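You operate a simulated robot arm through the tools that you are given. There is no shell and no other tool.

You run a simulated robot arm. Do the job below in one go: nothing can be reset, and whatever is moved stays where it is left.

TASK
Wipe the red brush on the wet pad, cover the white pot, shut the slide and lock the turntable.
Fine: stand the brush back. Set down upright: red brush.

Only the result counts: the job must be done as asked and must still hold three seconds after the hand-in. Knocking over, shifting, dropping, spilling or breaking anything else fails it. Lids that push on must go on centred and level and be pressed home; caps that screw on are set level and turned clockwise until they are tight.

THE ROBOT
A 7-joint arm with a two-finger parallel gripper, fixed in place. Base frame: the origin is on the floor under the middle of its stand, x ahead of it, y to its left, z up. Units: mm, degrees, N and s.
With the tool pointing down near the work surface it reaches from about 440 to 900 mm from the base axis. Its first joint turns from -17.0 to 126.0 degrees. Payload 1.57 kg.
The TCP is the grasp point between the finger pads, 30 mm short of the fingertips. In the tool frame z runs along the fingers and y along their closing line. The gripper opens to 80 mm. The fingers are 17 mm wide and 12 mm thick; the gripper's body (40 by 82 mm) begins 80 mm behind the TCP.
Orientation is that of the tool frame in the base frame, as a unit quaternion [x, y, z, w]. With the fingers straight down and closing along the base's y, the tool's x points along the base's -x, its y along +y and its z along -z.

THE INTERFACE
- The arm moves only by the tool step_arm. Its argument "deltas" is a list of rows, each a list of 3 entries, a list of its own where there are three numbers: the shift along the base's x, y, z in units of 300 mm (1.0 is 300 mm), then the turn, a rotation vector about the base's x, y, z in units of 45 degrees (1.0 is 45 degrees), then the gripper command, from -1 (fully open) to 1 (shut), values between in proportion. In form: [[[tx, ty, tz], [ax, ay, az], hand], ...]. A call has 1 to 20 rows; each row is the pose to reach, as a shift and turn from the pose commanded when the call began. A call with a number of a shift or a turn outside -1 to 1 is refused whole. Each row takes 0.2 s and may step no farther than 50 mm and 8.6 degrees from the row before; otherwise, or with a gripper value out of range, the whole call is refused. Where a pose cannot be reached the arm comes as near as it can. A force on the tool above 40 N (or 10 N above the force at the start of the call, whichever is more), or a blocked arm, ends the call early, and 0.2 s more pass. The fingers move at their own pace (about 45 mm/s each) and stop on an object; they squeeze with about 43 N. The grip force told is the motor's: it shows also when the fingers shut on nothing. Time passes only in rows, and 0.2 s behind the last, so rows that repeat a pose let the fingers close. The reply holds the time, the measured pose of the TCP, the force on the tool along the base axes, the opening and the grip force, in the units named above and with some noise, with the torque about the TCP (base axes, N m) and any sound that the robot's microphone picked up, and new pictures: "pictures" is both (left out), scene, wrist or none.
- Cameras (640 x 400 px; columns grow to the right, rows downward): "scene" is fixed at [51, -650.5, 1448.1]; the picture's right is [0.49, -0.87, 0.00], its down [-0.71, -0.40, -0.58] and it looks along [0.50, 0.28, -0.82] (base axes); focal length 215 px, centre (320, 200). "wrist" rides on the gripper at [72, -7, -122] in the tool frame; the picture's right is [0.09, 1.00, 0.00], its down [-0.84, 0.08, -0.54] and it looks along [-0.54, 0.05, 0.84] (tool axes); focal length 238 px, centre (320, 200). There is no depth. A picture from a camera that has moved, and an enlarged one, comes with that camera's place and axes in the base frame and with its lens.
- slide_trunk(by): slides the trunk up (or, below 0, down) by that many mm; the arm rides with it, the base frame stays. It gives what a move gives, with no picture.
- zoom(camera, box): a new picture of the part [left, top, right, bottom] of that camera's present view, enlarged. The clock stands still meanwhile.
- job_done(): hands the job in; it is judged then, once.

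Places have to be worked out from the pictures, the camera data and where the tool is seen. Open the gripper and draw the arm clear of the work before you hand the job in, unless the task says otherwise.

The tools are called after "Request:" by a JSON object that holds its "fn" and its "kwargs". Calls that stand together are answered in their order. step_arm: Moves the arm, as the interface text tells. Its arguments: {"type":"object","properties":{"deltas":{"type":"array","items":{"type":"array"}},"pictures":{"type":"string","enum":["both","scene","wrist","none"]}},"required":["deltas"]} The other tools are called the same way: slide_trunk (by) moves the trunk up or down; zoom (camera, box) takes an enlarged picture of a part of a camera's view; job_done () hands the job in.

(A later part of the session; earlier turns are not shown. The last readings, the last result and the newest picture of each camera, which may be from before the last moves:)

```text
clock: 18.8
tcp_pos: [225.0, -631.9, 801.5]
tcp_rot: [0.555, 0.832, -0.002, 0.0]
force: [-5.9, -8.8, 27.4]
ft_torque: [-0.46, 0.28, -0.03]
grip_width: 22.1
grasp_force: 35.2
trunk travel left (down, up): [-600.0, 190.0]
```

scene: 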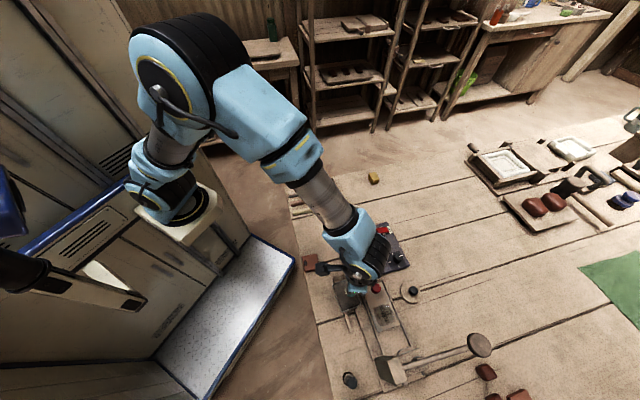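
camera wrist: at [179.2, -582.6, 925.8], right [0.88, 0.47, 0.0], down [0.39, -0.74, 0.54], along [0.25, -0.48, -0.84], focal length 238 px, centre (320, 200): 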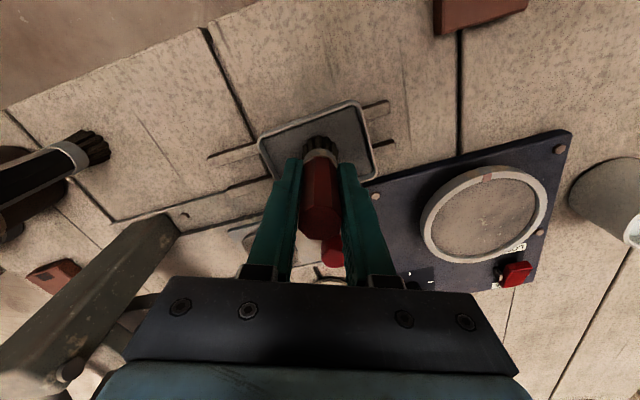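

Now there's firm contact and clear sliding friction (27 N down, ~10 N lateral). I stroke back the other way and forward again, slightly lighter.

Request:
{"fn": "step_arm", "kwargs": {"deltas": [[[-0.015, -0.015, 0.001], [0, 0, 0], 1], [[-0.03, -0.03, 0.001], [0, 0, 0], 1], [[-0.045, -0.045, 0.001], [0, 0, 0], 1], [[-0.06, -0.06, 0.001], [0, 0, 0], 1], [[-0.075, -0.075, 0.001], [0, 0, 0], 1], [[-0.075, -0.075, 0.001], [0, 0, 0], 1]], "pictures": "none"}}

Request:
{"fn": "step_arm", "kwargs": {"deltas": [[[0.015, 0.015, 0], [0, 0, 0], 1], [[0.03, 0.03, 0], [0, 0, 0], 1], [[0.045, 0.045, 0], [0, 0, 0], 1], [[0.06, 0.06, 0], [0, 0, 0], 1], [[0.06, 0.06, 0], [0, 0, 0], 1]], "pictures": "wrist"}}

Request:
{"fn": "zoom", "kwargs": {"camera": "wrist", "box": [240, 60, 420, 240]}}

```text
clock: 20.2
tcp_pos: [204.7, -653.3, 801.5]
tcp_rot: [0.556, 0.831, -0.001, 0.001]
force: [8.4, 6.5, 28.8]
ft_torque: [0.35, -0.54, 0.03]
grip_width: 22.1
grasp_force: 34.7
trunk travel left (down, up): [-600.0, 190.0]
```

```text
clock: 21.4
tcp_pos: [219.6, -636.1, 802.2]
tcp_rot: [0.556, 0.831, -0.001, -0.001]
force: [-8.2, -8.2, 27.4]
ft_torque: [-0.35, 0.37, -0.03]
grip_width: 22.1
grasp_force: 35.0
trunk travel left (down, up): [-600.0, 190.0]
camera wrist: at [186.4, -572.8, 923.5], right [0.89, 0.47, 0.0], down [0.39, -0.74, 0.54], along [0.25, -0.48, -0.84], focal length 238 px, centre (320, 200)
```

wrist: 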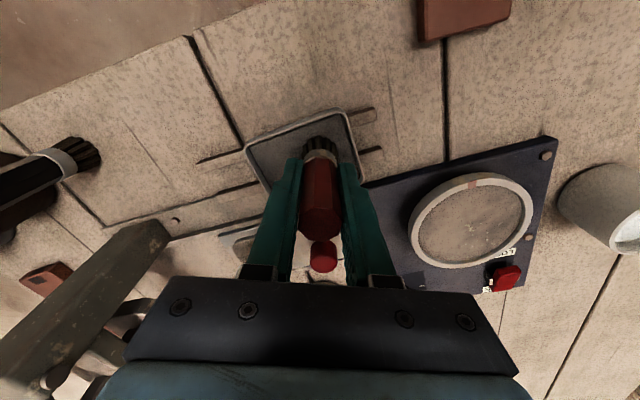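

```text
2.22 times, centred on (330, 150) of wrist
camera zoom: at [186.4, -572.8, 923.5], right [0.89, 0.47, 0.0], down [0.39, -0.74, 0.54], along [0.25, -0.48, -0.84], focal length 530 px, centre (298, 311)
```

zoom: 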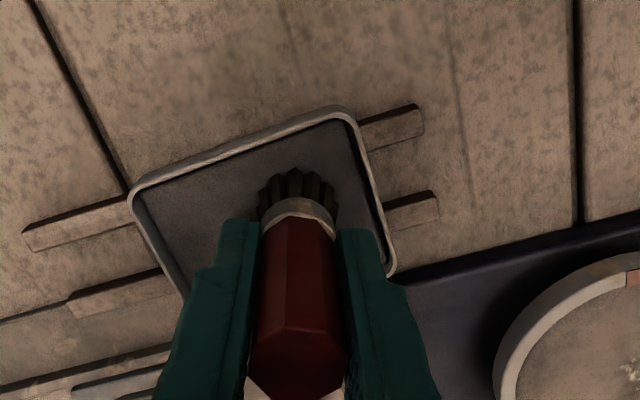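

The brush remains straight in the grip, the tray hasn't moved, and the bristles are dark and wet. I add one more back-and-forth stroke to be certain, then lift off.

Request:
{"fn": "step_arm", "kwargs": {"deltas": [[[-0.015, -0.015, 0], [0, 0, 0], 1], [[-0.03, -0.03, 0], [0, 0, 0], 1], [[-0.045, -0.045, 0], [0, 0, 0], 1], [[-0.06, -0.06, 0], [0, 0, 0], 1], [[-0.075, -0.075, 0], [0, 0, 0], 1], [[-0.06, -0.06, 0], [0, 0, 0], 1], [[-0.045, -0.045, 0], [0, 0, 0], 1], [[-0.03, -0.03, 0], [0, 0, 0], 1], [[-0.03, -0.03, 0], [0, 0, 0], 1]], "pictures": "none"}}

Request:
{"fn": "step_arm", "kwargs": {"deltas": [[[0, 0, 0.03], [0, 0, 0], 1], [[0, 0, 0.1], [0, 0, 0], 1], [[0, 0, 0.18], [0, 0, 0], 1], [[0, 0, 0.18], [0, 0, 0], 1]], "pictures": "both"}}

Request:
{"fn": "zoom", "kwargs": {"camera": "wrist", "box": [240, 60, 420, 240]}}

Request:
{"fn": "zoom", "kwargs": {"camera": "scene", "box": [315, 255, 395, 315]}}

```text
clock: 23.4
tcp_pos: [212.0, -646.4, 800.0]
tcp_rot: [0.556, 0.831, -0.001, 0.0]
force: [-6.8, -6.0, 20.2]
ft_torque: [-0.36, 0.28, -0.02]
grip_width: 22.5
grasp_force: 34.8
trunk travel left (down, up): [-600.0, 190.0]
```

```text
clock: 24.4
tcp_pos: [213.9, -645.1, 854.4]
tcp_rot: [0.556, 0.831, 0.0, 0.0]
force: [0.0, -0.4, -0.4]
ft_torque: [0.02, -0.01, -0.03]
grip_width: 22.0
grasp_force: 34.6
trunk travel left (down, up): [-600.0, 190.0]
camera wrist: at [179.1, -581.4, 977.0], right [0.88, 0.47, 0.0], down [0.39, -0.74, 0.54], along [0.25, -0.48, -0.84], focal length 238 px, centre (320, 200)
```

scene: 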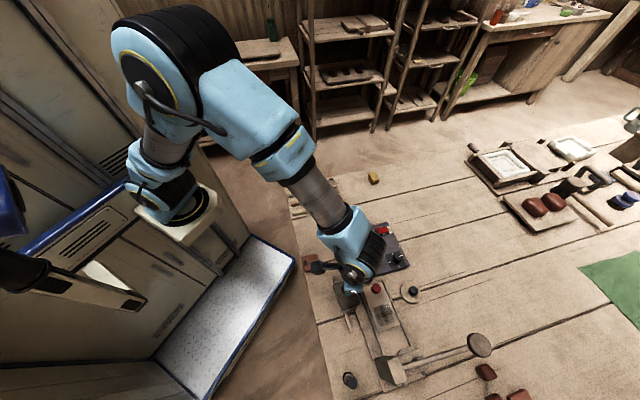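
wrist: 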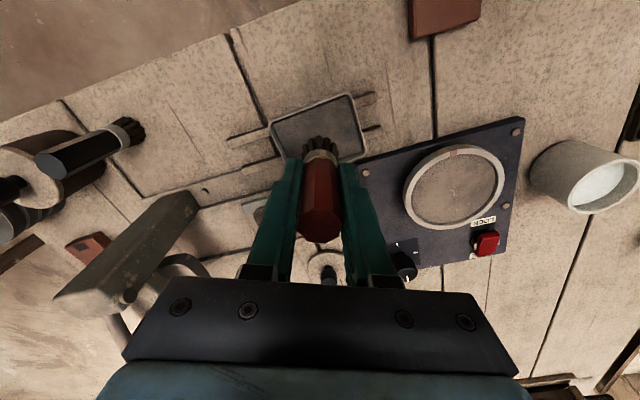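

```text
2.22 times, centred on (330, 150) of wrist
camera zoom: at [179.1, -581.4, 977.0], right [0.88, 0.47, 0.0], down [0.39, -0.74, 0.54], along [0.25, -0.48, -0.84], focal length 530 px, centre (298, 311)
```

zoom: 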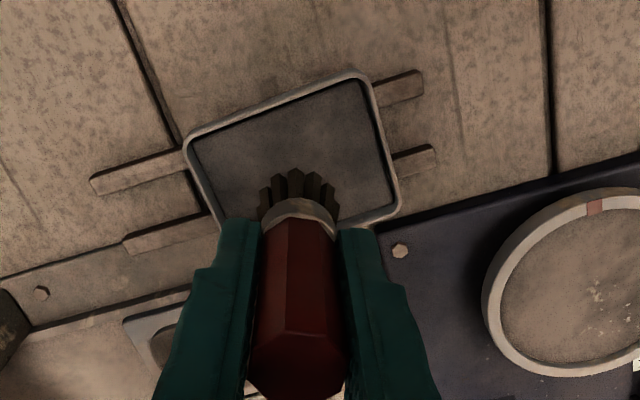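

```text
6.67 times, centred on (355, 285) of scene
camera zoom: at [51.0, -650.5, 1448.1], right [0.49, -0.87, 0.0], down [-0.71, -0.4, -0.58], along [0.5, 0.28, -0.82], focal length 1436 px, centre (87, -367)
```

zoom: 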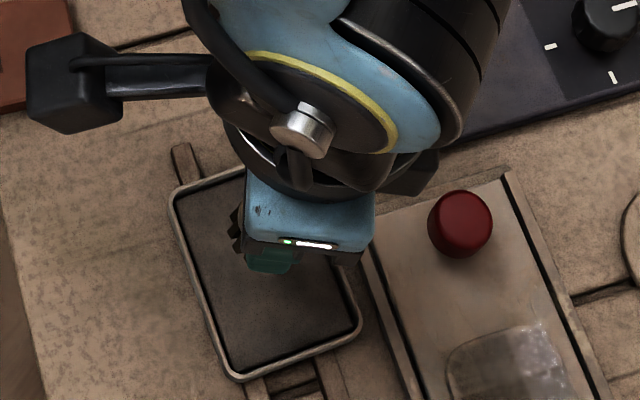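

The pad tray is exactly where it was, and the brush hasn't slipped in the fingers. I carry it back to its original spot, stopping a little above the table.

Request:
{"fn": "step_arm", "kwargs": {"deltas": [[[0.1, 0.07, 0.02], [0, 0, 0], 1], [[0.21, 0.15, 0.02], [0, 0, 0], 1], [[0.32, 0.23, 0.02], [0, 0, 0], 1], [[0.43, 0.306, 0.02], [0, 0, 0], 1], [[0.54, 0.384, 0.02], [0, 0, 0], 1], [[0.637, 0.4533, 0.0], [0, 0, 0], 1], [[0.637, 0.4533, -0.1], [0, 0, 0], 1], [[0.637, 0.4533, -0.2], [0, 0, 0], 1], [[0.637, 0.4533, -0.23], [0, 0, 0], 1], [[0.637, 0.4533, -0.23], [0, 0, 0], 1], [[0.637, 0.4533, -0.23], [0, 0, 0], 1]], "pictures": "both"}}

Request:
{"fn": "zoom", "kwargs": {"camera": "wrist", "box": [240, 60, 420, 240]}}

Request:
{"fn": "zoom", "kwargs": {"camera": "scene", "box": [315, 190, 375, 240]}}

```text
clock: 26.8
tcp_pos: [405.6, -511.7, 783.6]
tcp_rot: [0.556, 0.832, 0.0, 0.0]
force: [-0.2, -0.2, -0.4]
ft_torque: [0.0, -0.01, 0.0]
grip_width: 22.2
grasp_force: 35.0
trunk travel left (down, up): [-600.0, 190.0]
camera wrist: at [371.5, -446.5, 906.6], right [0.88, 0.47, 0.0], down [0.39, -0.74, 0.54], along [0.25, -0.48, -0.84], focal length 238 px, centre (320, 200)
```

scene: 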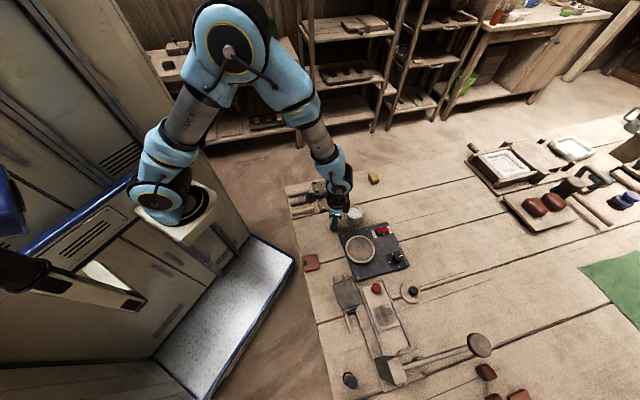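
wrist: 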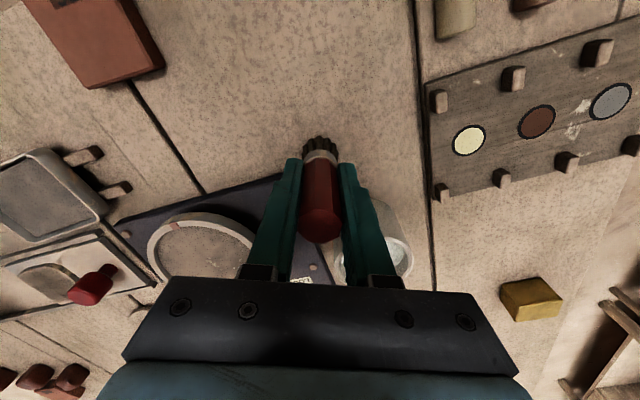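

```text
2.22 times, centred on (330, 150) of wrist
camera zoom: at [371.5, -446.5, 906.6], right [0.88, 0.47, 0.0], down [0.39, -0.74, 0.54], along [0.25, -0.48, -0.84], focal length 530 px, centre (298, 311)
```

zoom: 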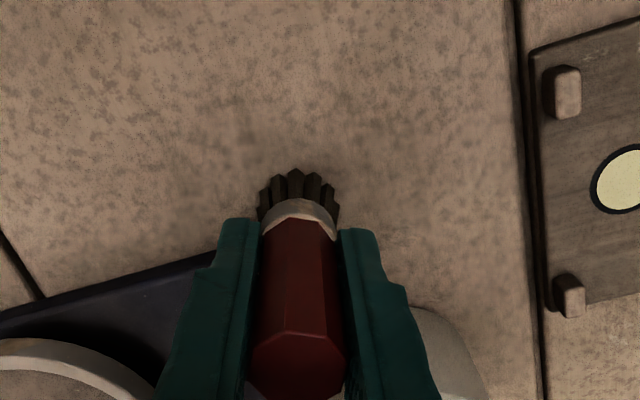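

```text
8.00 times, centred on (345, 215) of scene
camera zoom: at [51.0, -650.5, 1448.1], right [0.49, -0.87, 0.0], down [-0.71, -0.4, -0.58], along [0.5, 0.28, -0.82], focal length 1723 px, centre (120, 80)
```

zoom: 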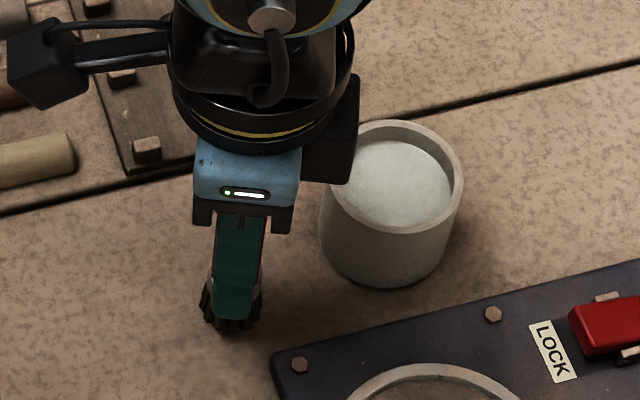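

The arm is within about 2 mm of the original grasp pose and 2.5 mm above it. I trim the position and lower gently until the bristles touch.

Request:
{"fn": "step_arm", "kwargs": {"deltas": [[[-0.005, 0.004, 0], [0, 0, 0], 1], [[-0.005, 0.004, -0.004], [0, 0, 0], 1], [[-0.005, 0.004, -0.007], [0, 0, 0], 1], [[-0.005, 0.004, -0.009], [0, 0, 0], 1], [[-0.005, 0.004, -0.009], [0, 0, 0], 1]], "pictures": "wrist"}}

```text
clock: 28.0
tcp_pos: [403.2, -508.2, 783.3]
tcp_rot: [0.555, 0.832, 0.0, -0.001]
force: [-0.2, 0.1, 0.1]
ft_torque: [-0.01, 0.01, 0.01]
grip_width: 22.1
grasp_force: 35.4
trunk travel left (down, up): [-600.0, 190.0]
camera wrist: at [368.8, -444.4, 905.2], right [0.88, 0.47, 0.0], down [0.39, -0.74, 0.54], along [0.25, -0.48, -0.84], focal length 238 px, centre (320, 200)
```

wrist: 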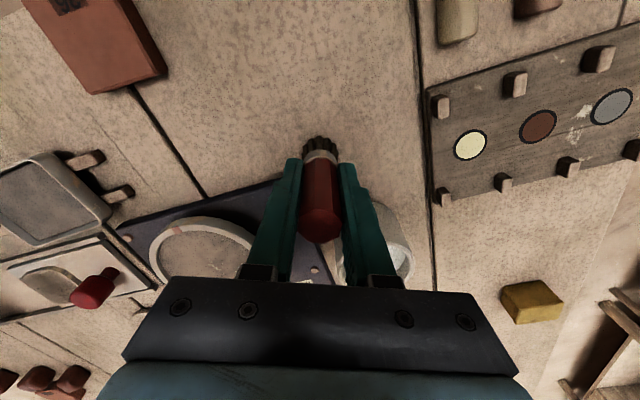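

Still about 1 mm above with no contact force. I lower another 1.5 mm in small steps.

Request:
{"fn": "step_arm", "kwargs": {"deltas": [[[0.001, -0.001, -0.003], [0, 0, 0], 1], [[0.001, -0.001, -0.005], [0, 0, 0], 1], [[0.001, -0.001, -0.005], [0, 0, 0], 1]], "pictures": "none"}}

```text
clock: 28.8
tcp_pos: [403.9, -508.0, 781.4]
tcp_rot: [0.556, 0.831, 0.0, -0.001]
force: [0.8, -0.2, -0.7]
ft_torque: [-0.01, 0.01, 0.04]
grip_width: 21.9
grasp_force: 34.8
trunk travel left (down, up): [-600.0, 190.0]
```

Request:
{"fn": "step_arm", "kwargs": {"deltas": [[[0, 0, -0.002], [0, 0, 0], 1], [[0, 0, -0.004], [0, 0, 0], 1], [[0, 0, -0.004], [0, 0, 0], 1]], "pictures": "none"}}

```text
clock: 29.6
tcp_pos: [403.9, -506.3, 779.6]
tcp_rot: [0.555, 0.832, 0.0, 0.0]
force: [0.2, -0.4, 0.0]
ft_torque: [0.0, 0.03, -0.03]
grip_width: 22.0
grasp_force: 35.4
trunk travel left (down, up): [-600.0, 190.0]
```

No contact yet at ≈780, so the brush was probably pushed up a millimetre or two in the grip while wiping. I keep lowering in 1 mm steps.

Request:
{"fn": "step_arm", "kwargs": {"deltas": [[[0, 0, -0.003], [0, 0, 0], 1], [[0, 0, -0.005], [0, 0, 0], 1], [[0, 0, -0.005], [0, 0, 0], 1]], "pictures": "none"}}

```text
clock: 30.4
tcp_pos: [403.4, -509.0, 779.0]
tcp_rot: [0.555, 0.832, 0.0, 0.0]
force: [-2.7, 4.8, 11.7]
ft_torque: [0.15, 0.09, 0.04]
grip_width: 22.1
grasp_force: 34.9
trunk travel left (down, up): [-600.0, 190.0]
```

The bristles are on the table (11.7 N). I back off 0.6 mm to unload, then open the fingers.

Request:
{"fn": "step_arm", "kwargs": {"deltas": [[[0, 0, 0.002], [0, 0, 0], 1], [[0, 0, 0.002], [0, 0, 0], 1], [[0, 0, 0.002], [0, 0, 0], 0.3], [[0, 0, 0.002], [0, 0, 0], 0.2], [[0, 0, 0.002], [0, 0, 0], 0], [[0, 0, 0.002], [0, 0, 0], -0.5], [[0, 0, 0.002], [0, 0, 0], -1], [[0, 0, 0.002], [0, 0, 0], -1], [[0, 0, 0.002], [0, 0, 0], -1], [[0, 0, 0.002], [0, 0, 0], -1]], "pictures": "both"}}

Request:
{"fn": "zoom", "kwargs": {"camera": "wrist", "box": [240, 60, 420, 280]}}

```text
clock: 32.6
tcp_pos: [403.3, -508.2, 778.3]
tcp_rot: [0.556, 0.831, 0.0, 0.0]
force: [-0.1, -0.3, 0.8]
ft_torque: [0.01, -0.01, -0.03]
grip_width: 80.2
grasp_force: 0.0
trunk travel left (down, up): [-600.0, 190.0]
camera wrist: at [369.1, -445.5, 901.9], right [0.88, 0.47, 0.0], down [0.39, -0.74, 0.54], along [0.25, -0.48, -0.84], focal length 238 px, centre (320, 200)
```

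scene: 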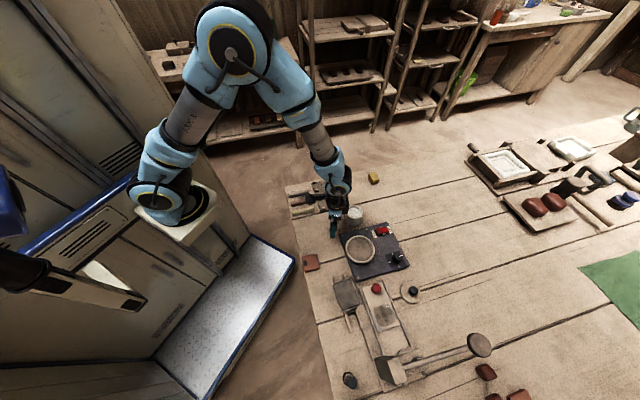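
wrist: 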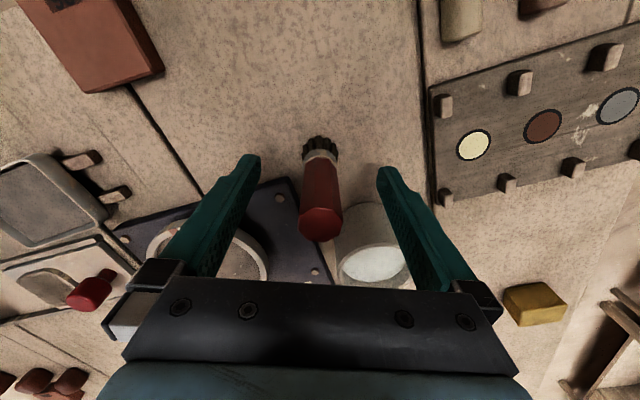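

```text
1.82 times, centred on (330, 170) of wrist
camera zoom: at [369.1, -445.5, 901.9], right [0.88, 0.47, 0.0], down [0.39, -0.74, 0.54], along [0.25, -0.48, -0.84], focal length 433 px, centre (302, 254)
```

zoom: 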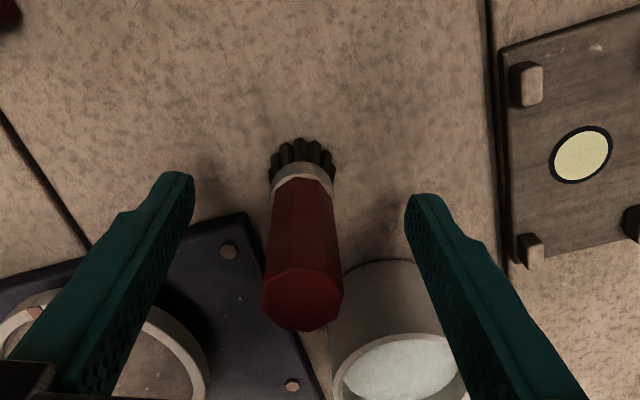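

The brush stands upright again at its spot. I rise straight up clear of it and head toward the lid at about (322,−825).

Request:
{"fn": "step_arm", "kwargs": {"deltas": [[[0, 0, 0.13], [0, 0, 0], -1], [[0, 0, 0.27], [0, 0, 0], -1], [[0, 0, 0.4], [0, 0, 0], -1], [[-0.034, -0.13, 0.4], [0, 0, 0], -1], [[-0.068, -0.263, 0.4], [0, 0, 0], -1], [[-0.102, -0.395, 0.4], [0, 0, 0], -1], [[-0.135, -0.527, 0.4], [0, 0, 0], -1]], "pictures": "none"}}

Request:
{"fn": "step_arm", "kwargs": {"deltas": [[[-0.034, -0.13, 0], [0, 0, 0], -1], [[-0.068, -0.263, 0], [0, 0, 0], -1], [[-0.102, -0.395, 0], [0, 0, 0], -1], [[-0.135, -0.527, 0], [0, 0, 0], -1], [[-0.135, -0.527, 0], [0, 0, 0], -1]], "pictures": "both"}}

Request:
{"fn": "zoom", "kwargs": {"camera": "scene", "box": [315, 190, 375, 240]}}

Request:
{"fn": "zoom", "kwargs": {"camera": "wrist", "box": [270, 70, 370, 180]}}

```text
clock: 34.2
tcp_pos: [361.0, -664.4, 902.3]
tcp_rot: [0.555, 0.832, 0.0, 0.0]
force: [-0.4, 0.5, 0.1]
ft_torque: [-0.02, 0.0, -0.01]
grip_width: 80.1
grasp_force: 0.0
trunk travel left (down, up): [-600.0, 190.0]
```

```text
clock: 35.4
tcp_pos: [322.0, -822.1, 901.7]
tcp_rot: [0.556, 0.831, 0.0, 0.0]
force: [0.7, 0.3, 0.1]
ft_torque: [-0.02, -0.01, 0.0]
grip_width: 79.9
grasp_force: 0.0
trunk travel left (down, up): [-600.0, 190.0]
camera wrist: at [287.8, -760.3, 1024.8], right [0.88, 0.47, 0.0], down [0.39, -0.74, 0.54], along [0.25, -0.48, -0.84], focal length 238 px, centre (320, 200)
```

scene: 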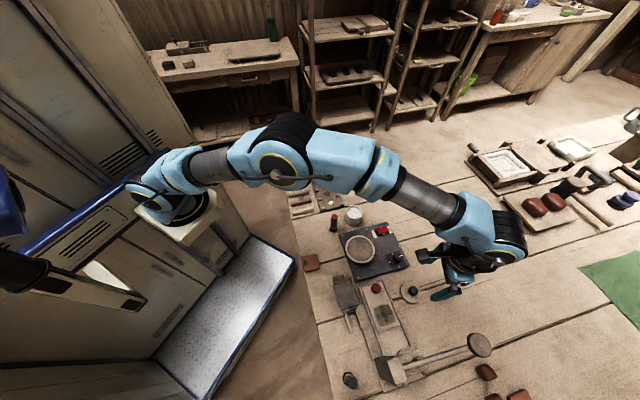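
wrist: 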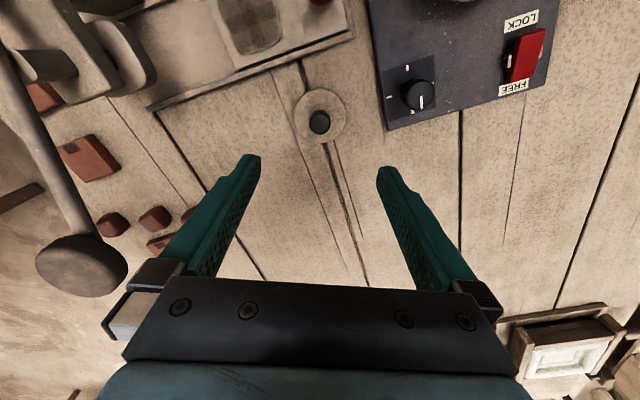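

```text
8.00 times, centred on (345, 215) of scene
camera zoom: at [51.0, -650.5, 1448.1], right [0.49, -0.87, 0.0], down [-0.71, -0.4, -0.58], along [0.5, 0.28, -0.82], focal length 1723 px, centre (120, 80)
```

zoom: 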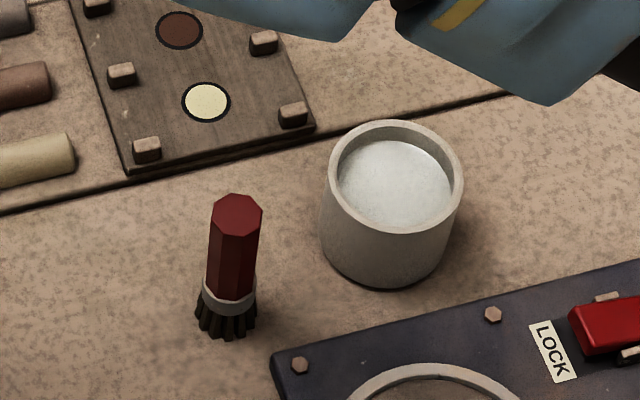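

```text
3.64 times, centred on (320, 125) of wrist
camera zoom: at [287.8, -760.3, 1024.8], right [0.88, 0.47, 0.0], down [0.39, -0.74, 0.54], along [0.25, -0.48, -0.84], focal length 867 px, centre (320, 473)
```

zoom: 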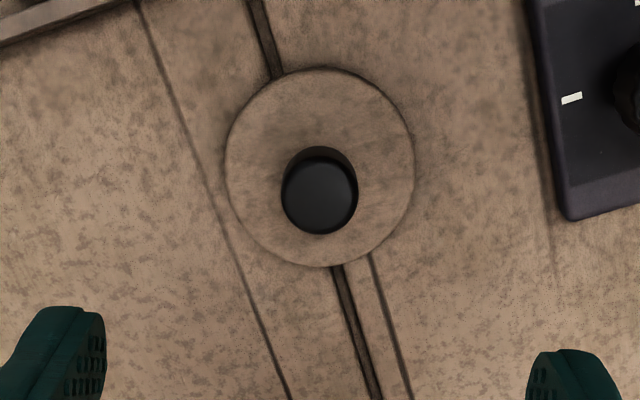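

The brush is back exactly at its original image position. The lid knob is centred below the TCP within 1 mm (knob ⌀≈23, lid ⌀≈63), so I descend to grip the knob at TCP z≈762.

Request:
{"fn": "step_arm", "kwargs": {"deltas": [[[-0.001, 0.002, -0.14], [0, 0, 0], -1], [[-0.001, 0.002, -0.28], [0, 0, 0], -1], [[-0.001, 0.002, -0.4], [0, 0, 0], -1], [[-0.001, 0.002, -0.465], [0, 0, 0], -1], [[-0.001, 0.002, -0.465], [0, 0, 0], -1]], "pictures": "both"}}

Request:
{"fn": "zoom", "kwargs": {"camera": "wrist", "box": [230, 120, 410, 280]}}

Request:
{"fn": "zoom", "kwargs": {"camera": "scene", "box": [380, 260, 450, 320]}}

```text
clock: 36.6
tcp_pos: [321.2, -824.6, 760.1]
tcp_rot: [0.556, 0.831, 0.0, -0.001]
force: [-0.2, 0.4, 0.3]
ft_torque: [-0.02, 0.02, 0.03]
grip_width: 79.9
grasp_force: 0.0
trunk travel left (down, up): [-600.0, 190.0]
camera wrist: at [286.3, -761.6, 883.0], right [0.88, 0.47, 0.0], down [0.39, -0.74, 0.54], along [0.25, -0.48, -0.84], focal length 238 px, centre (320, 200)
```

scene: 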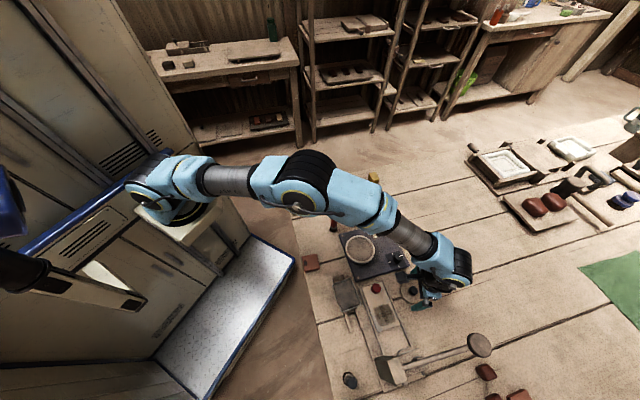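
wrist: 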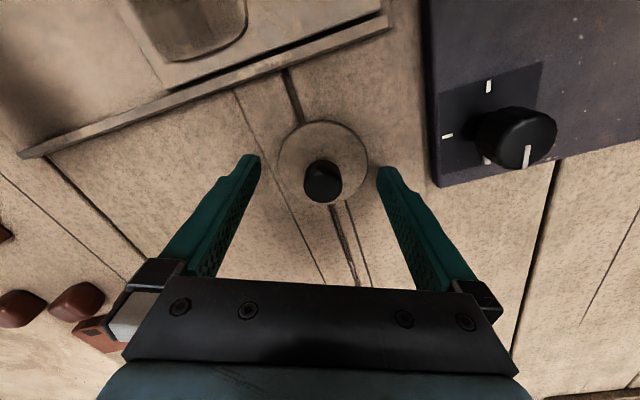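

```text
2.50 times, centred on (320, 200) of wrist
camera zoom: at [286.3, -761.6, 883.0], right [0.88, 0.47, 0.0], down [0.39, -0.74, 0.54], along [0.25, -0.48, -0.84], focal length 596 px, centre (320, 200)
```

zoom: 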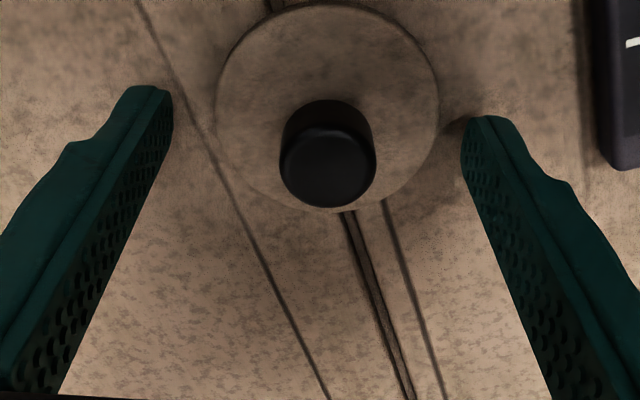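

```text
6.67 times, centred on (415, 290) of scene
camera zoom: at [51.0, -650.5, 1448.1], right [0.49, -0.87, 0.0], down [-0.71, -0.4, -0.58], along [0.5, 0.28, -0.82], focal length 1436 px, centre (-313, -400)
```

zoom: 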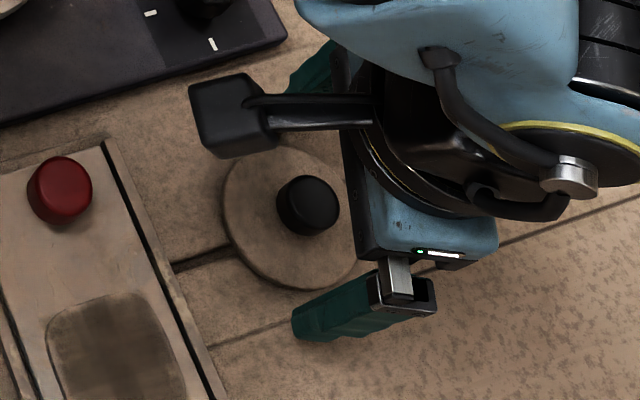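

At grasp height the knob is about 3 mm inward and 1.5 mm to +y of the TCP axis. I trim by (0.2, +3.3) mm and check before closing.

Request:
{"fn": "step_arm", "kwargs": {"deltas": [[[0.001, 0.011, 0], [0, 0, 0], -1], [[0.001, 0.011, 0], [0, 0, 0], -1], [[0.001, 0.011, 0], [0, 0, 0], -1]], "pictures": "wrist"}}

Request:
{"fn": "zoom", "kwargs": {"camera": "wrist", "box": [230, 120, 410, 280]}}

```text
clock: 37.4
tcp_pos: [320.4, -822.1, 759.4]
tcp_rot: [0.555, 0.832, 0.0, 0.0]
force: [0.2, 1.0, 0.0]
ft_torque: [0.0, -0.04, 0.02]
grip_width: 80.0
grasp_force: 0.3
trunk travel left (down, up): [-600.0, 190.0]
camera wrist: at [286.9, -758.4, 882.9], right [0.88, 0.47, 0.0], down [0.39, -0.74, 0.54], along [0.25, -0.48, -0.84], focal length 238 px, centre (320, 200)
```

wrist: 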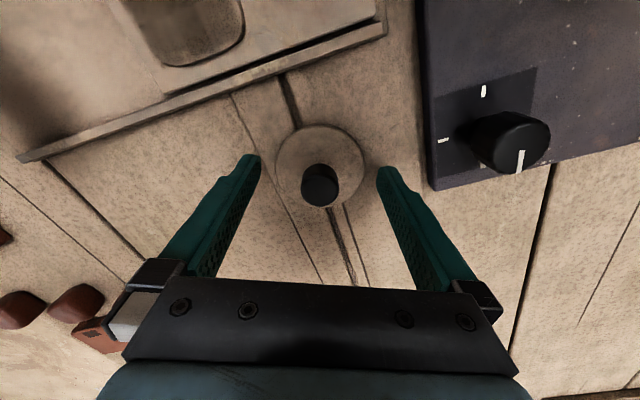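

```text
2.50 times, centred on (320, 200) of wrist
camera zoom: at [286.9, -758.4, 882.9], right [0.88, 0.47, 0.0], down [0.39, -0.74, 0.54], along [0.25, -0.48, -0.84], focal length 596 px, centre (320, 200)
```

zoom: 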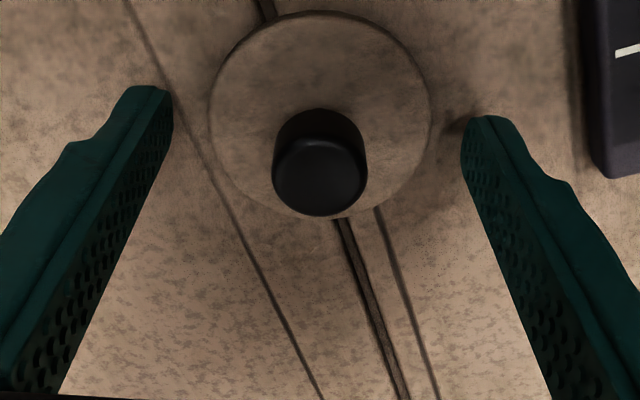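

The knob and disc now line up with the TCP axis. I close on the knob.

Request:
{"fn": "step_arm", "kwargs": {"deltas": [[[0, 0, 0], [0, 0, 0], 1], [[0, 0, 0], [0, 0, 0], 1], [[0, 0, 0], [0, 0, 0], 1], [[0, 0, 0], [0, 0, 0], 1], [[0, 0, 0], [0, 0, 0], 1]], "pictures": "wrist"}}

Request:
{"fn": "zoom", "kwargs": {"camera": "wrist", "box": [230, 120, 410, 280]}}

```text
clock: 38.6
tcp_pos: [320.2, -821.7, 758.6]
tcp_rot: [0.556, 0.831, 0.0, 0.001]
force: [0.6, -0.2, 0.0]
ft_torque: [0.02, -0.02, -0.01]
grip_width: 22.3
grasp_force: 28.0
trunk travel left (down, up): [-600.0, 190.0]
camera wrist: at [286.9, -758.4, 882.8], right [0.88, 0.47, 0.0], down [0.39, -0.74, 0.54], along [0.25, -0.48, -0.84], focal length 238 px, centre (320, 200)
```

wrist: 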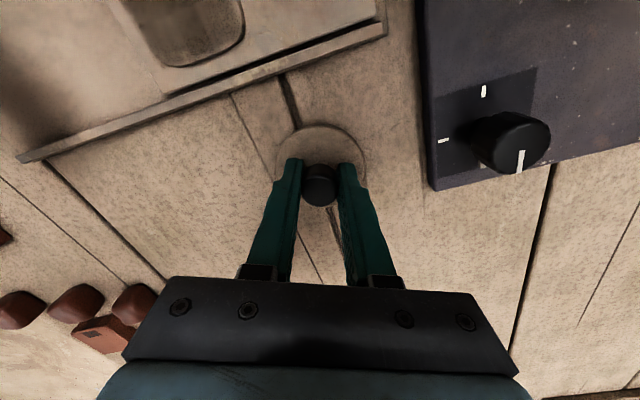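

```text
2.50 times, centred on (320, 200) of wrist
camera zoom: at [286.9, -758.4, 882.8], right [0.88, 0.47, 0.0], down [0.39, -0.74, 0.54], along [0.25, -0.48, -0.84], focal length 596 px, centre (320, 200)
```

zoom: 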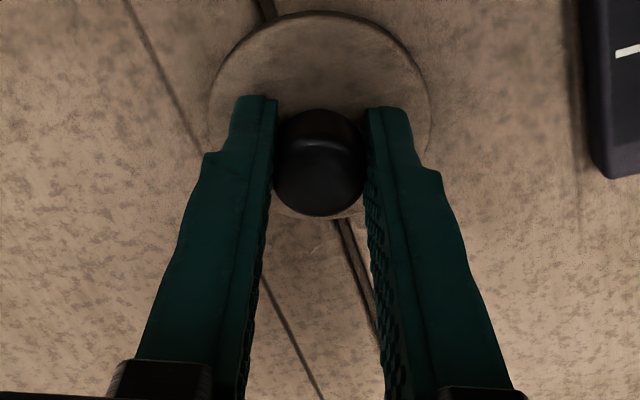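

The knob is held at 22.3 mm. I lift the lid, check that it hangs level, and carry it toward the pot, stopping short so the pot stays visible.

Request:
{"fn": "step_arm", "kwargs": {"deltas": [[[0, 0, 0.06], [0, 0, 0], 1], [[0, 0, 0.15], [0, 0, 0], 1], [[0, 0, 0.25], [0, 0, 0], 1], [[0, 0, 0.35], [0, 0, 0], 1], [[0.06, 0.12, 0.4], [0, 0, 0], 1], [[0.13, 0.24, 0.4], [0, 0, 0], 1], [[0.2, 0.36, 0.4], [0, 0, 0], 1], [[0.27, 0.48, 0.4], [0, 0, 0], 1], [[0.35, 0.61, 0.4], [0, 0, 0], 1], [[0.35, 0.61, 0.4], [0, 0, 0], 1]], "pictures": "both"}}

Request:
{"fn": "zoom", "kwargs": {"camera": "wrist", "box": [260, 20, 400, 240]}}

Request:
{"fn": "zoom", "kwargs": {"camera": "scene", "box": [330, 180, 430, 260]}}

```text
clock: 40.8
tcp_pos: [424.7, -637.7, 878.5]
tcp_rot: [0.556, 0.831, 0.0, 0.0]
force: [-0.1, 0.1, -0.4]
ft_torque: [-0.01, -0.01, 0.0]
grip_width: 21.9
grasp_force: 34.8
trunk travel left (down, up): [-600.0, 190.0]
camera wrist: at [391.5, -573.3, 1001.1], right [0.88, 0.47, 0.0], down [0.39, -0.74, 0.54], along [0.25, -0.48, -0.84], focal length 238 px, centre (320, 200)
```

scene: 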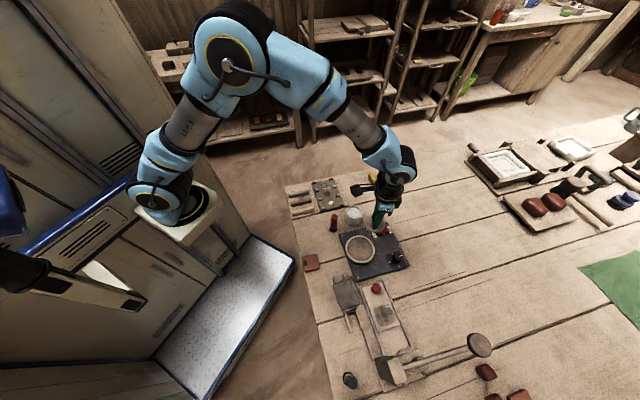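
wrist: 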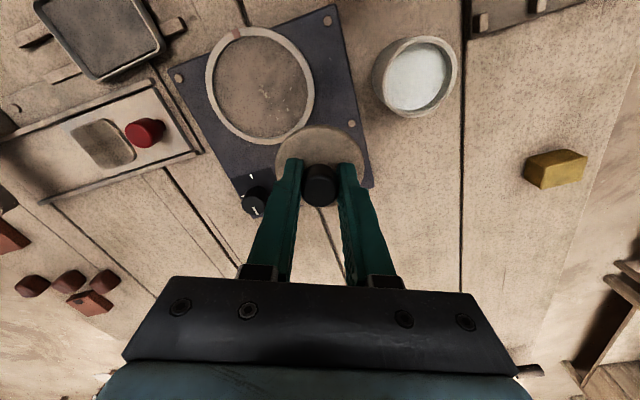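

```text
1.82 times, centred on (330, 130) of wrist
camera zoom: at [391.5, -573.3, 1001.1], right [0.88, 0.47, 0.0], down [0.39, -0.74, 0.54], along [0.25, -0.48, -0.84], focal length 433 px, centre (302, 327)
```

zoom: 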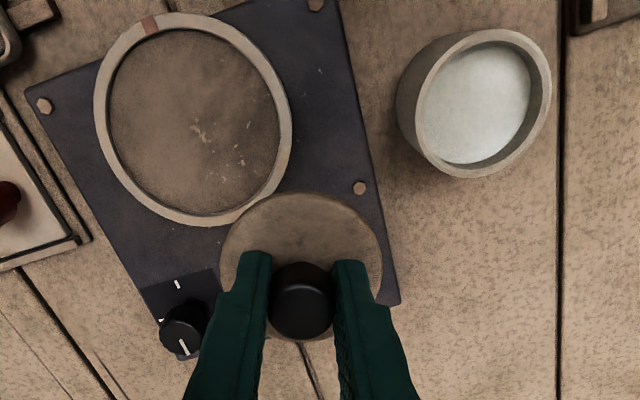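

```text
5.00 times, centred on (380, 220) of scene
camera zoom: at [51.0, -650.5, 1448.1], right [0.49, -0.87, 0.0], down [-0.71, -0.4, -0.58], along [0.5, 0.28, -0.82], focal length 1077 px, centre (20, 100)
```

zoom: 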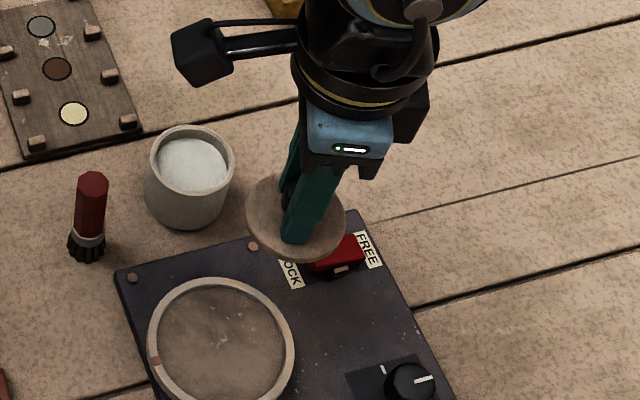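

The lid hangs level. I zoom tightly on the pot rim from here to get its centre accurately.

Request:
{"fn": "zoom", "kwargs": {"camera": "wrist", "box": [360, 25, 470, 125]}}

Request:
{"fn": "zoom", "kwargs": {"camera": "wrist", "box": [260, 110, 380, 220]}}

```text
4.00 times, centred on (415, 75) of wrist
camera zoom: at [391.5, -573.3, 1001.1], right [0.88, 0.47, 0.0], down [0.39, -0.74, 0.54], along [0.25, -0.48, -0.84], focal length 953 px, centre (-60, 700)
```

zoom: 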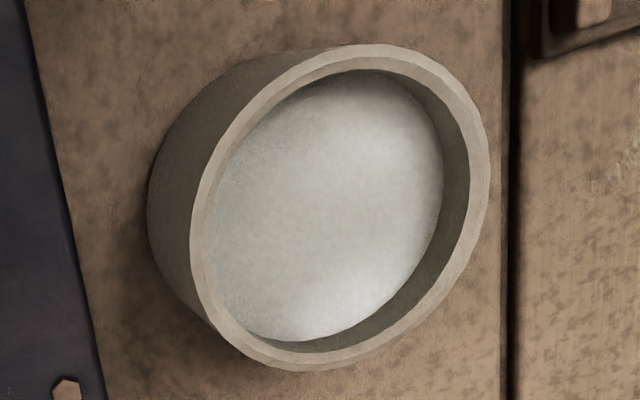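

```text
3.64 times, centred on (320, 165) of wrist
camera zoom: at [391.5, -573.3, 1001.1], right [0.88, 0.47, 0.0], down [0.39, -0.74, 0.54], along [0.25, -0.48, -0.84], focal length 867 px, centre (320, 327)
```

zoom: 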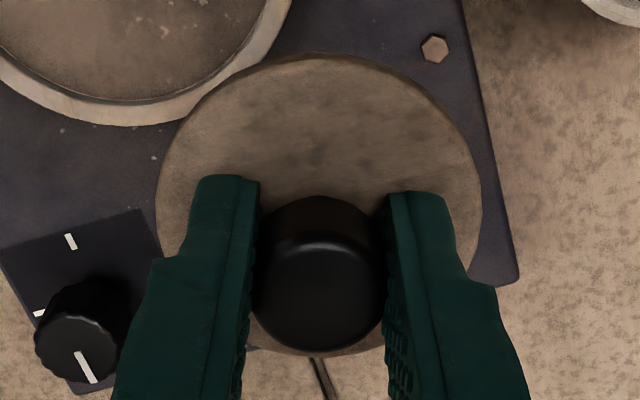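

Correcting for perspective, the pot's centre lies (53.8, 82.1) mm from the current TCP axis. I move the lid over it and lower to about 25–30 mm above the rim to check the alignment.

Request:
{"fn": "step_arm", "kwargs": {"deltas": [[[0.045, 0.068, 0], [0, 0, 0], 1], [[0.09, 0.137, 0], [0, 0, 0], 1], [[0.135, 0.205, 0], [0, 0, 0], 1], [[0.1793, 0.2737, 0], [0, 0, 0], 1], [[0.1793, 0.2737, -0.06], [0, 0, 0], 1], [[0.1793, 0.2737, -0.13], [0, 0, 0], 1], [[0.1793, 0.2737, -0.13], [0, 0, 0], 1], [[0.1793, 0.2737, -0.13], [0, 0, 0], 1]], "pictures": "both"}}

Request:
{"fn": "zoom", "kwargs": {"camera": "scene", "box": [320, 175, 390, 235]}}

Request:
{"fn": "zoom", "kwargs": {"camera": "wrist", "box": [260, 90, 380, 220]}}

```text
clock: 42.6
tcp_pos: [478.0, -555.7, 841.5]
tcp_rot: [0.556, 0.831, 0.0, 0.0]
force: [-0.7, 0.3, 0.6]
ft_torque: [-0.01, 0.03, 0.0]
grip_width: 22.0
grasp_force: 34.3
trunk travel left (down, up): [-600.0, 190.0]
camera wrist: at [444.8, -491.7, 964.7], right [0.88, 0.47, 0.0], down [0.39, -0.74, 0.54], along [0.25, -0.48, -0.84], focal length 238 px, centre (320, 200)
```

scene: 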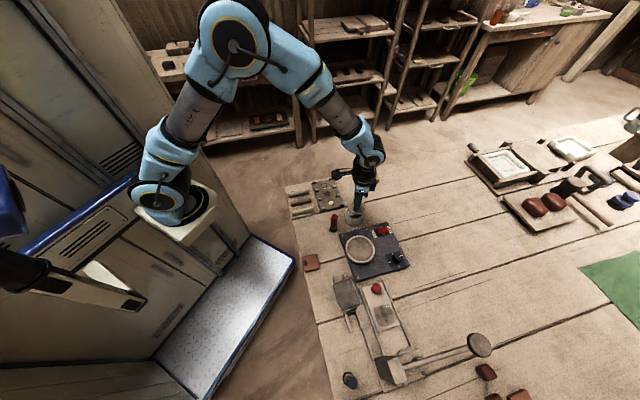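
wrist: 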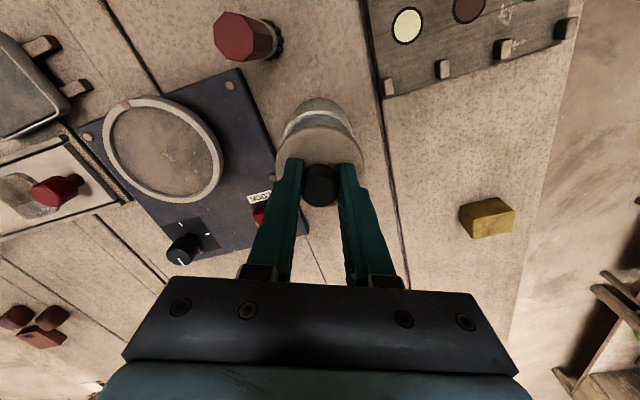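

```text
6.67 times, centred on (355, 205) of scene
camera zoom: at [51.0, -650.5, 1448.1], right [0.49, -0.87, 0.0], down [-0.71, -0.4, -0.58], along [0.5, 0.28, -0.82], focal length 1436 px, centre (87, 167)
```

zoom: 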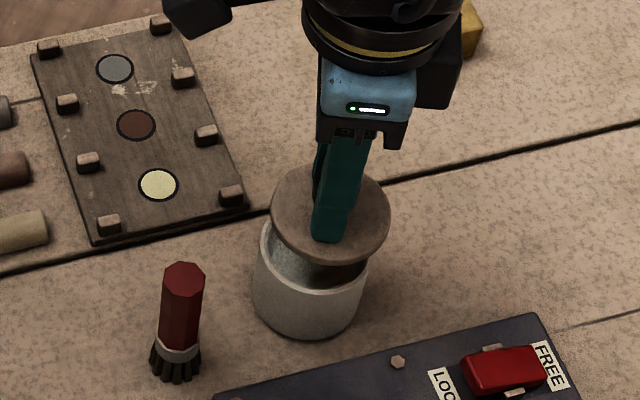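

```text
3.08 times, centred on (320, 155) of wrist
camera zoom: at [444.8, -491.7, 964.7], right [0.88, 0.47, 0.0], down [0.39, -0.74, 0.54], along [0.25, -0.48, -0.84], focal length 733 px, centre (320, 338)
```

zoom: 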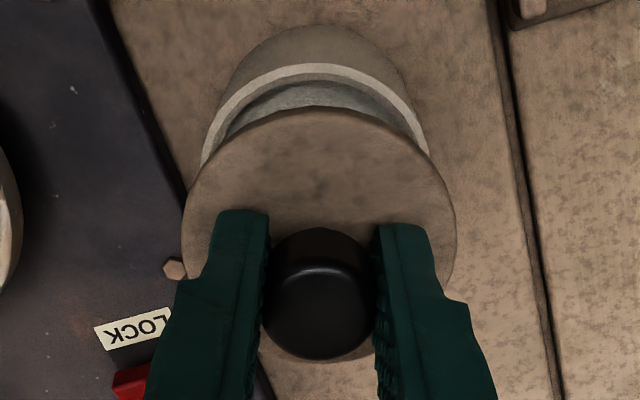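

Both views suggest the lid is within a couple of millimetres of the pot's axis, but the scene view hints at a small sideways offset. I zoom in for a finer comparison.

Request:
{"fn": "zoom", "kwargs": {"camera": "scene", "box": [340, 192, 380, 222]}}

Request:
{"fn": "zoom", "kwargs": {"camera": "wrist", "box": [270, 90, 370, 180]}}

```text
13.33 times, centred on (360, 207) of scene
camera zoom: at [51.0, -650.5, 1448.1], right [0.49, -0.87, 0.0], down [-0.71, -0.4, -0.58], along [0.5, 0.28, -0.82], focal length 2872 px, centre (-213, 107)
```

zoom: 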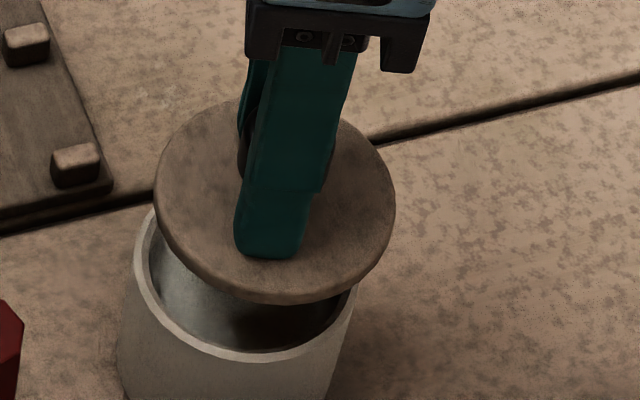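

```text
4.44 times, centred on (320, 135) of wrist
camera zoom: at [444.8, -491.7, 964.7], right [0.88, 0.47, 0.0], down [0.39, -0.74, 0.54], along [0.25, -0.48, -0.84], focal length 1059 px, centre (320, 489)
```

zoom: 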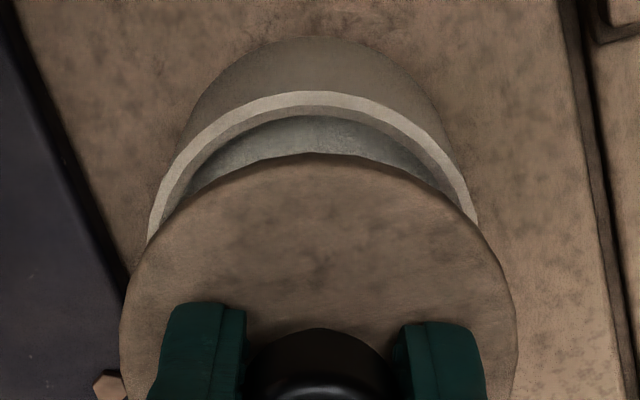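

The two estimates differ by about 3 mm because of parallax. I lower the lid to just above the rim, where the overlap can be judged directly.

Request:
{"fn": "step_arm", "kwargs": {"deltas": [[[0, 0, -0.03], [0, 0, 0], 1], [[0, 0, -0.06], [0, 0, 0], 1], [[0, 0, -0.073], [0, 0, 0], 1], [[0, 0, -0.073], [0, 0, 0], 1]], "pictures": "wrist"}}

Request:
{"fn": "zoom", "kwargs": {"camera": "scene", "box": [335, 195, 375, 225]}}

Request:
{"fn": "zoom", "kwargs": {"camera": "wrist", "box": [270, 100, 370, 190]}}

```text
clock: 43.6
tcp_pos: [478.0, -555.1, 819.5]
tcp_rot: [0.556, 0.831, 0.0, -0.001]
force: [0.4, -1.1, -1.0]
ft_torque: [-0.02, -0.02, -0.01]
grip_width: 22.2
grasp_force: 34.4
trunk travel left (down, up): [-600.0, 190.0]
camera wrist: at [444.9, -492.4, 941.8], right [0.88, 0.47, 0.0], down [0.39, -0.74, 0.54], along [0.25, -0.48, -0.84], focal length 238 px, centre (320, 200)
```

wrist: 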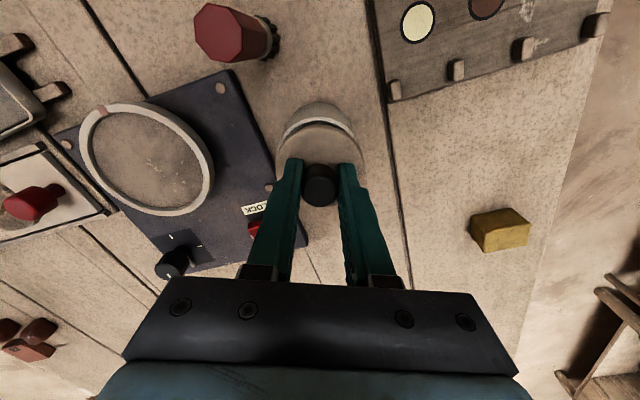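

```text
13.33 times, centred on (355, 210) of scene
camera zoom: at [51.0, -650.5, 1448.1], right [0.49, -0.87, 0.0], down [-0.71, -0.4, -0.58], along [0.5, 0.28, -0.82], focal length 2872 px, centre (-147, 67)
```

zoom: 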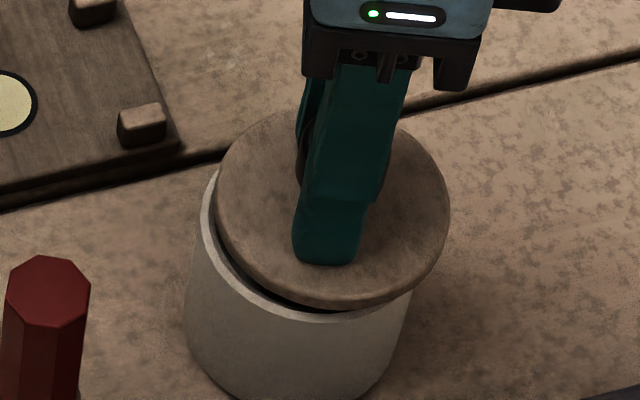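

```text
4.44 times, centred on (320, 145) of wrist
camera zoom: at [444.9, -492.4, 941.8], right [0.88, 0.47, 0.0], down [0.39, -0.74, 0.54], along [0.25, -0.48, -0.84], focal length 1059 px, centre (320, 444)
```

zoom: 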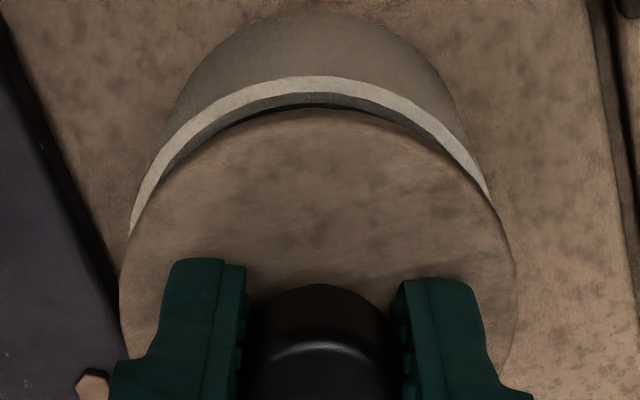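

I'll zoom further on the edges of lid and rim in both cameras to resolve the offset precisely.

Request:
{"fn": "zoom", "kwargs": {"camera": "scene", "box": [344, 203, 364, 217]}}

Request:
{"fn": "zoom", "kwargs": {"camera": "scene", "box": [356, 203, 376, 217]}}

Request:
{"fn": "zoom", "kwargs": {"camera": "wrist", "box": [270, 100, 330, 140]}}

Request:
{"fn": "zoom", "kwargs": {"camera": "wrist", "box": [320, 110, 380, 150]}}

```text
16.00 times, centred on (354, 210) of scene
camera zoom: at [51.0, -650.5, 1448.1], right [0.49, -0.87, 0.0], down [-0.71, -0.4, -0.58], along [0.5, 0.28, -0.82], focal length 3446 px, centre (-224, 40)
```

zoom: 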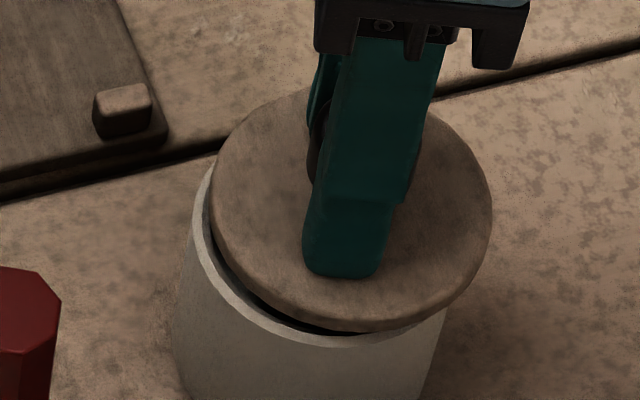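

```text
16.00 times, centred on (366, 210) of scene
camera zoom: at [51.0, -650.5, 1448.1], right [0.49, -0.87, 0.0], down [-0.71, -0.4, -0.58], along [0.5, 0.28, -0.82], focal length 3446 px, centre (-416, 40)
```

zoom: 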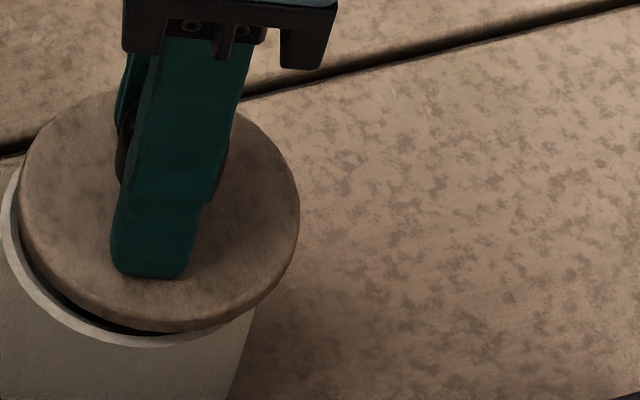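

```text
10.00 times, centred on (300, 120) of wrist
camera zoom: at [444.9, -492.4, 941.8], right [0.88, 0.47, 0.0], down [0.39, -0.74, 0.54], along [0.25, -0.48, -0.84], focal length 2384 px, centre (520, 1000)
```

zoom: 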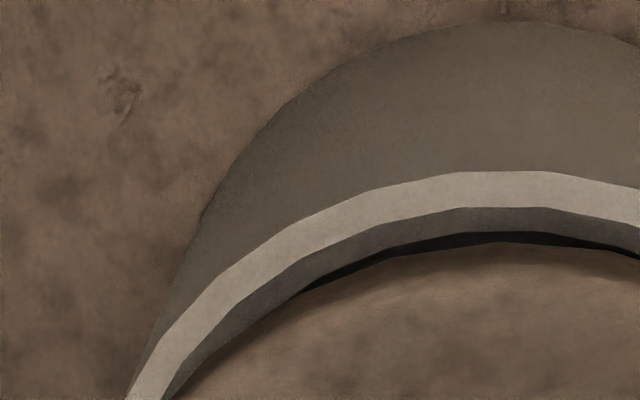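

```text
10.00 times, centred on (350, 130) of wrist
camera zoom: at [444.9, -492.4, 941.8], right [0.88, 0.47, 0.0], down [0.39, -0.74, 0.54], along [0.25, -0.48, -0.84], focal length 2384 px, centre (20, 900)
```

zoom: 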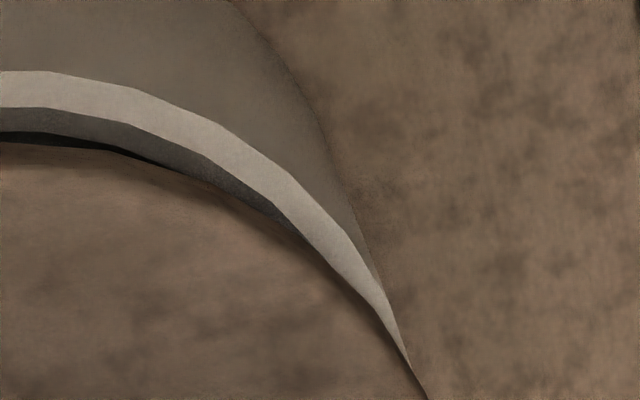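

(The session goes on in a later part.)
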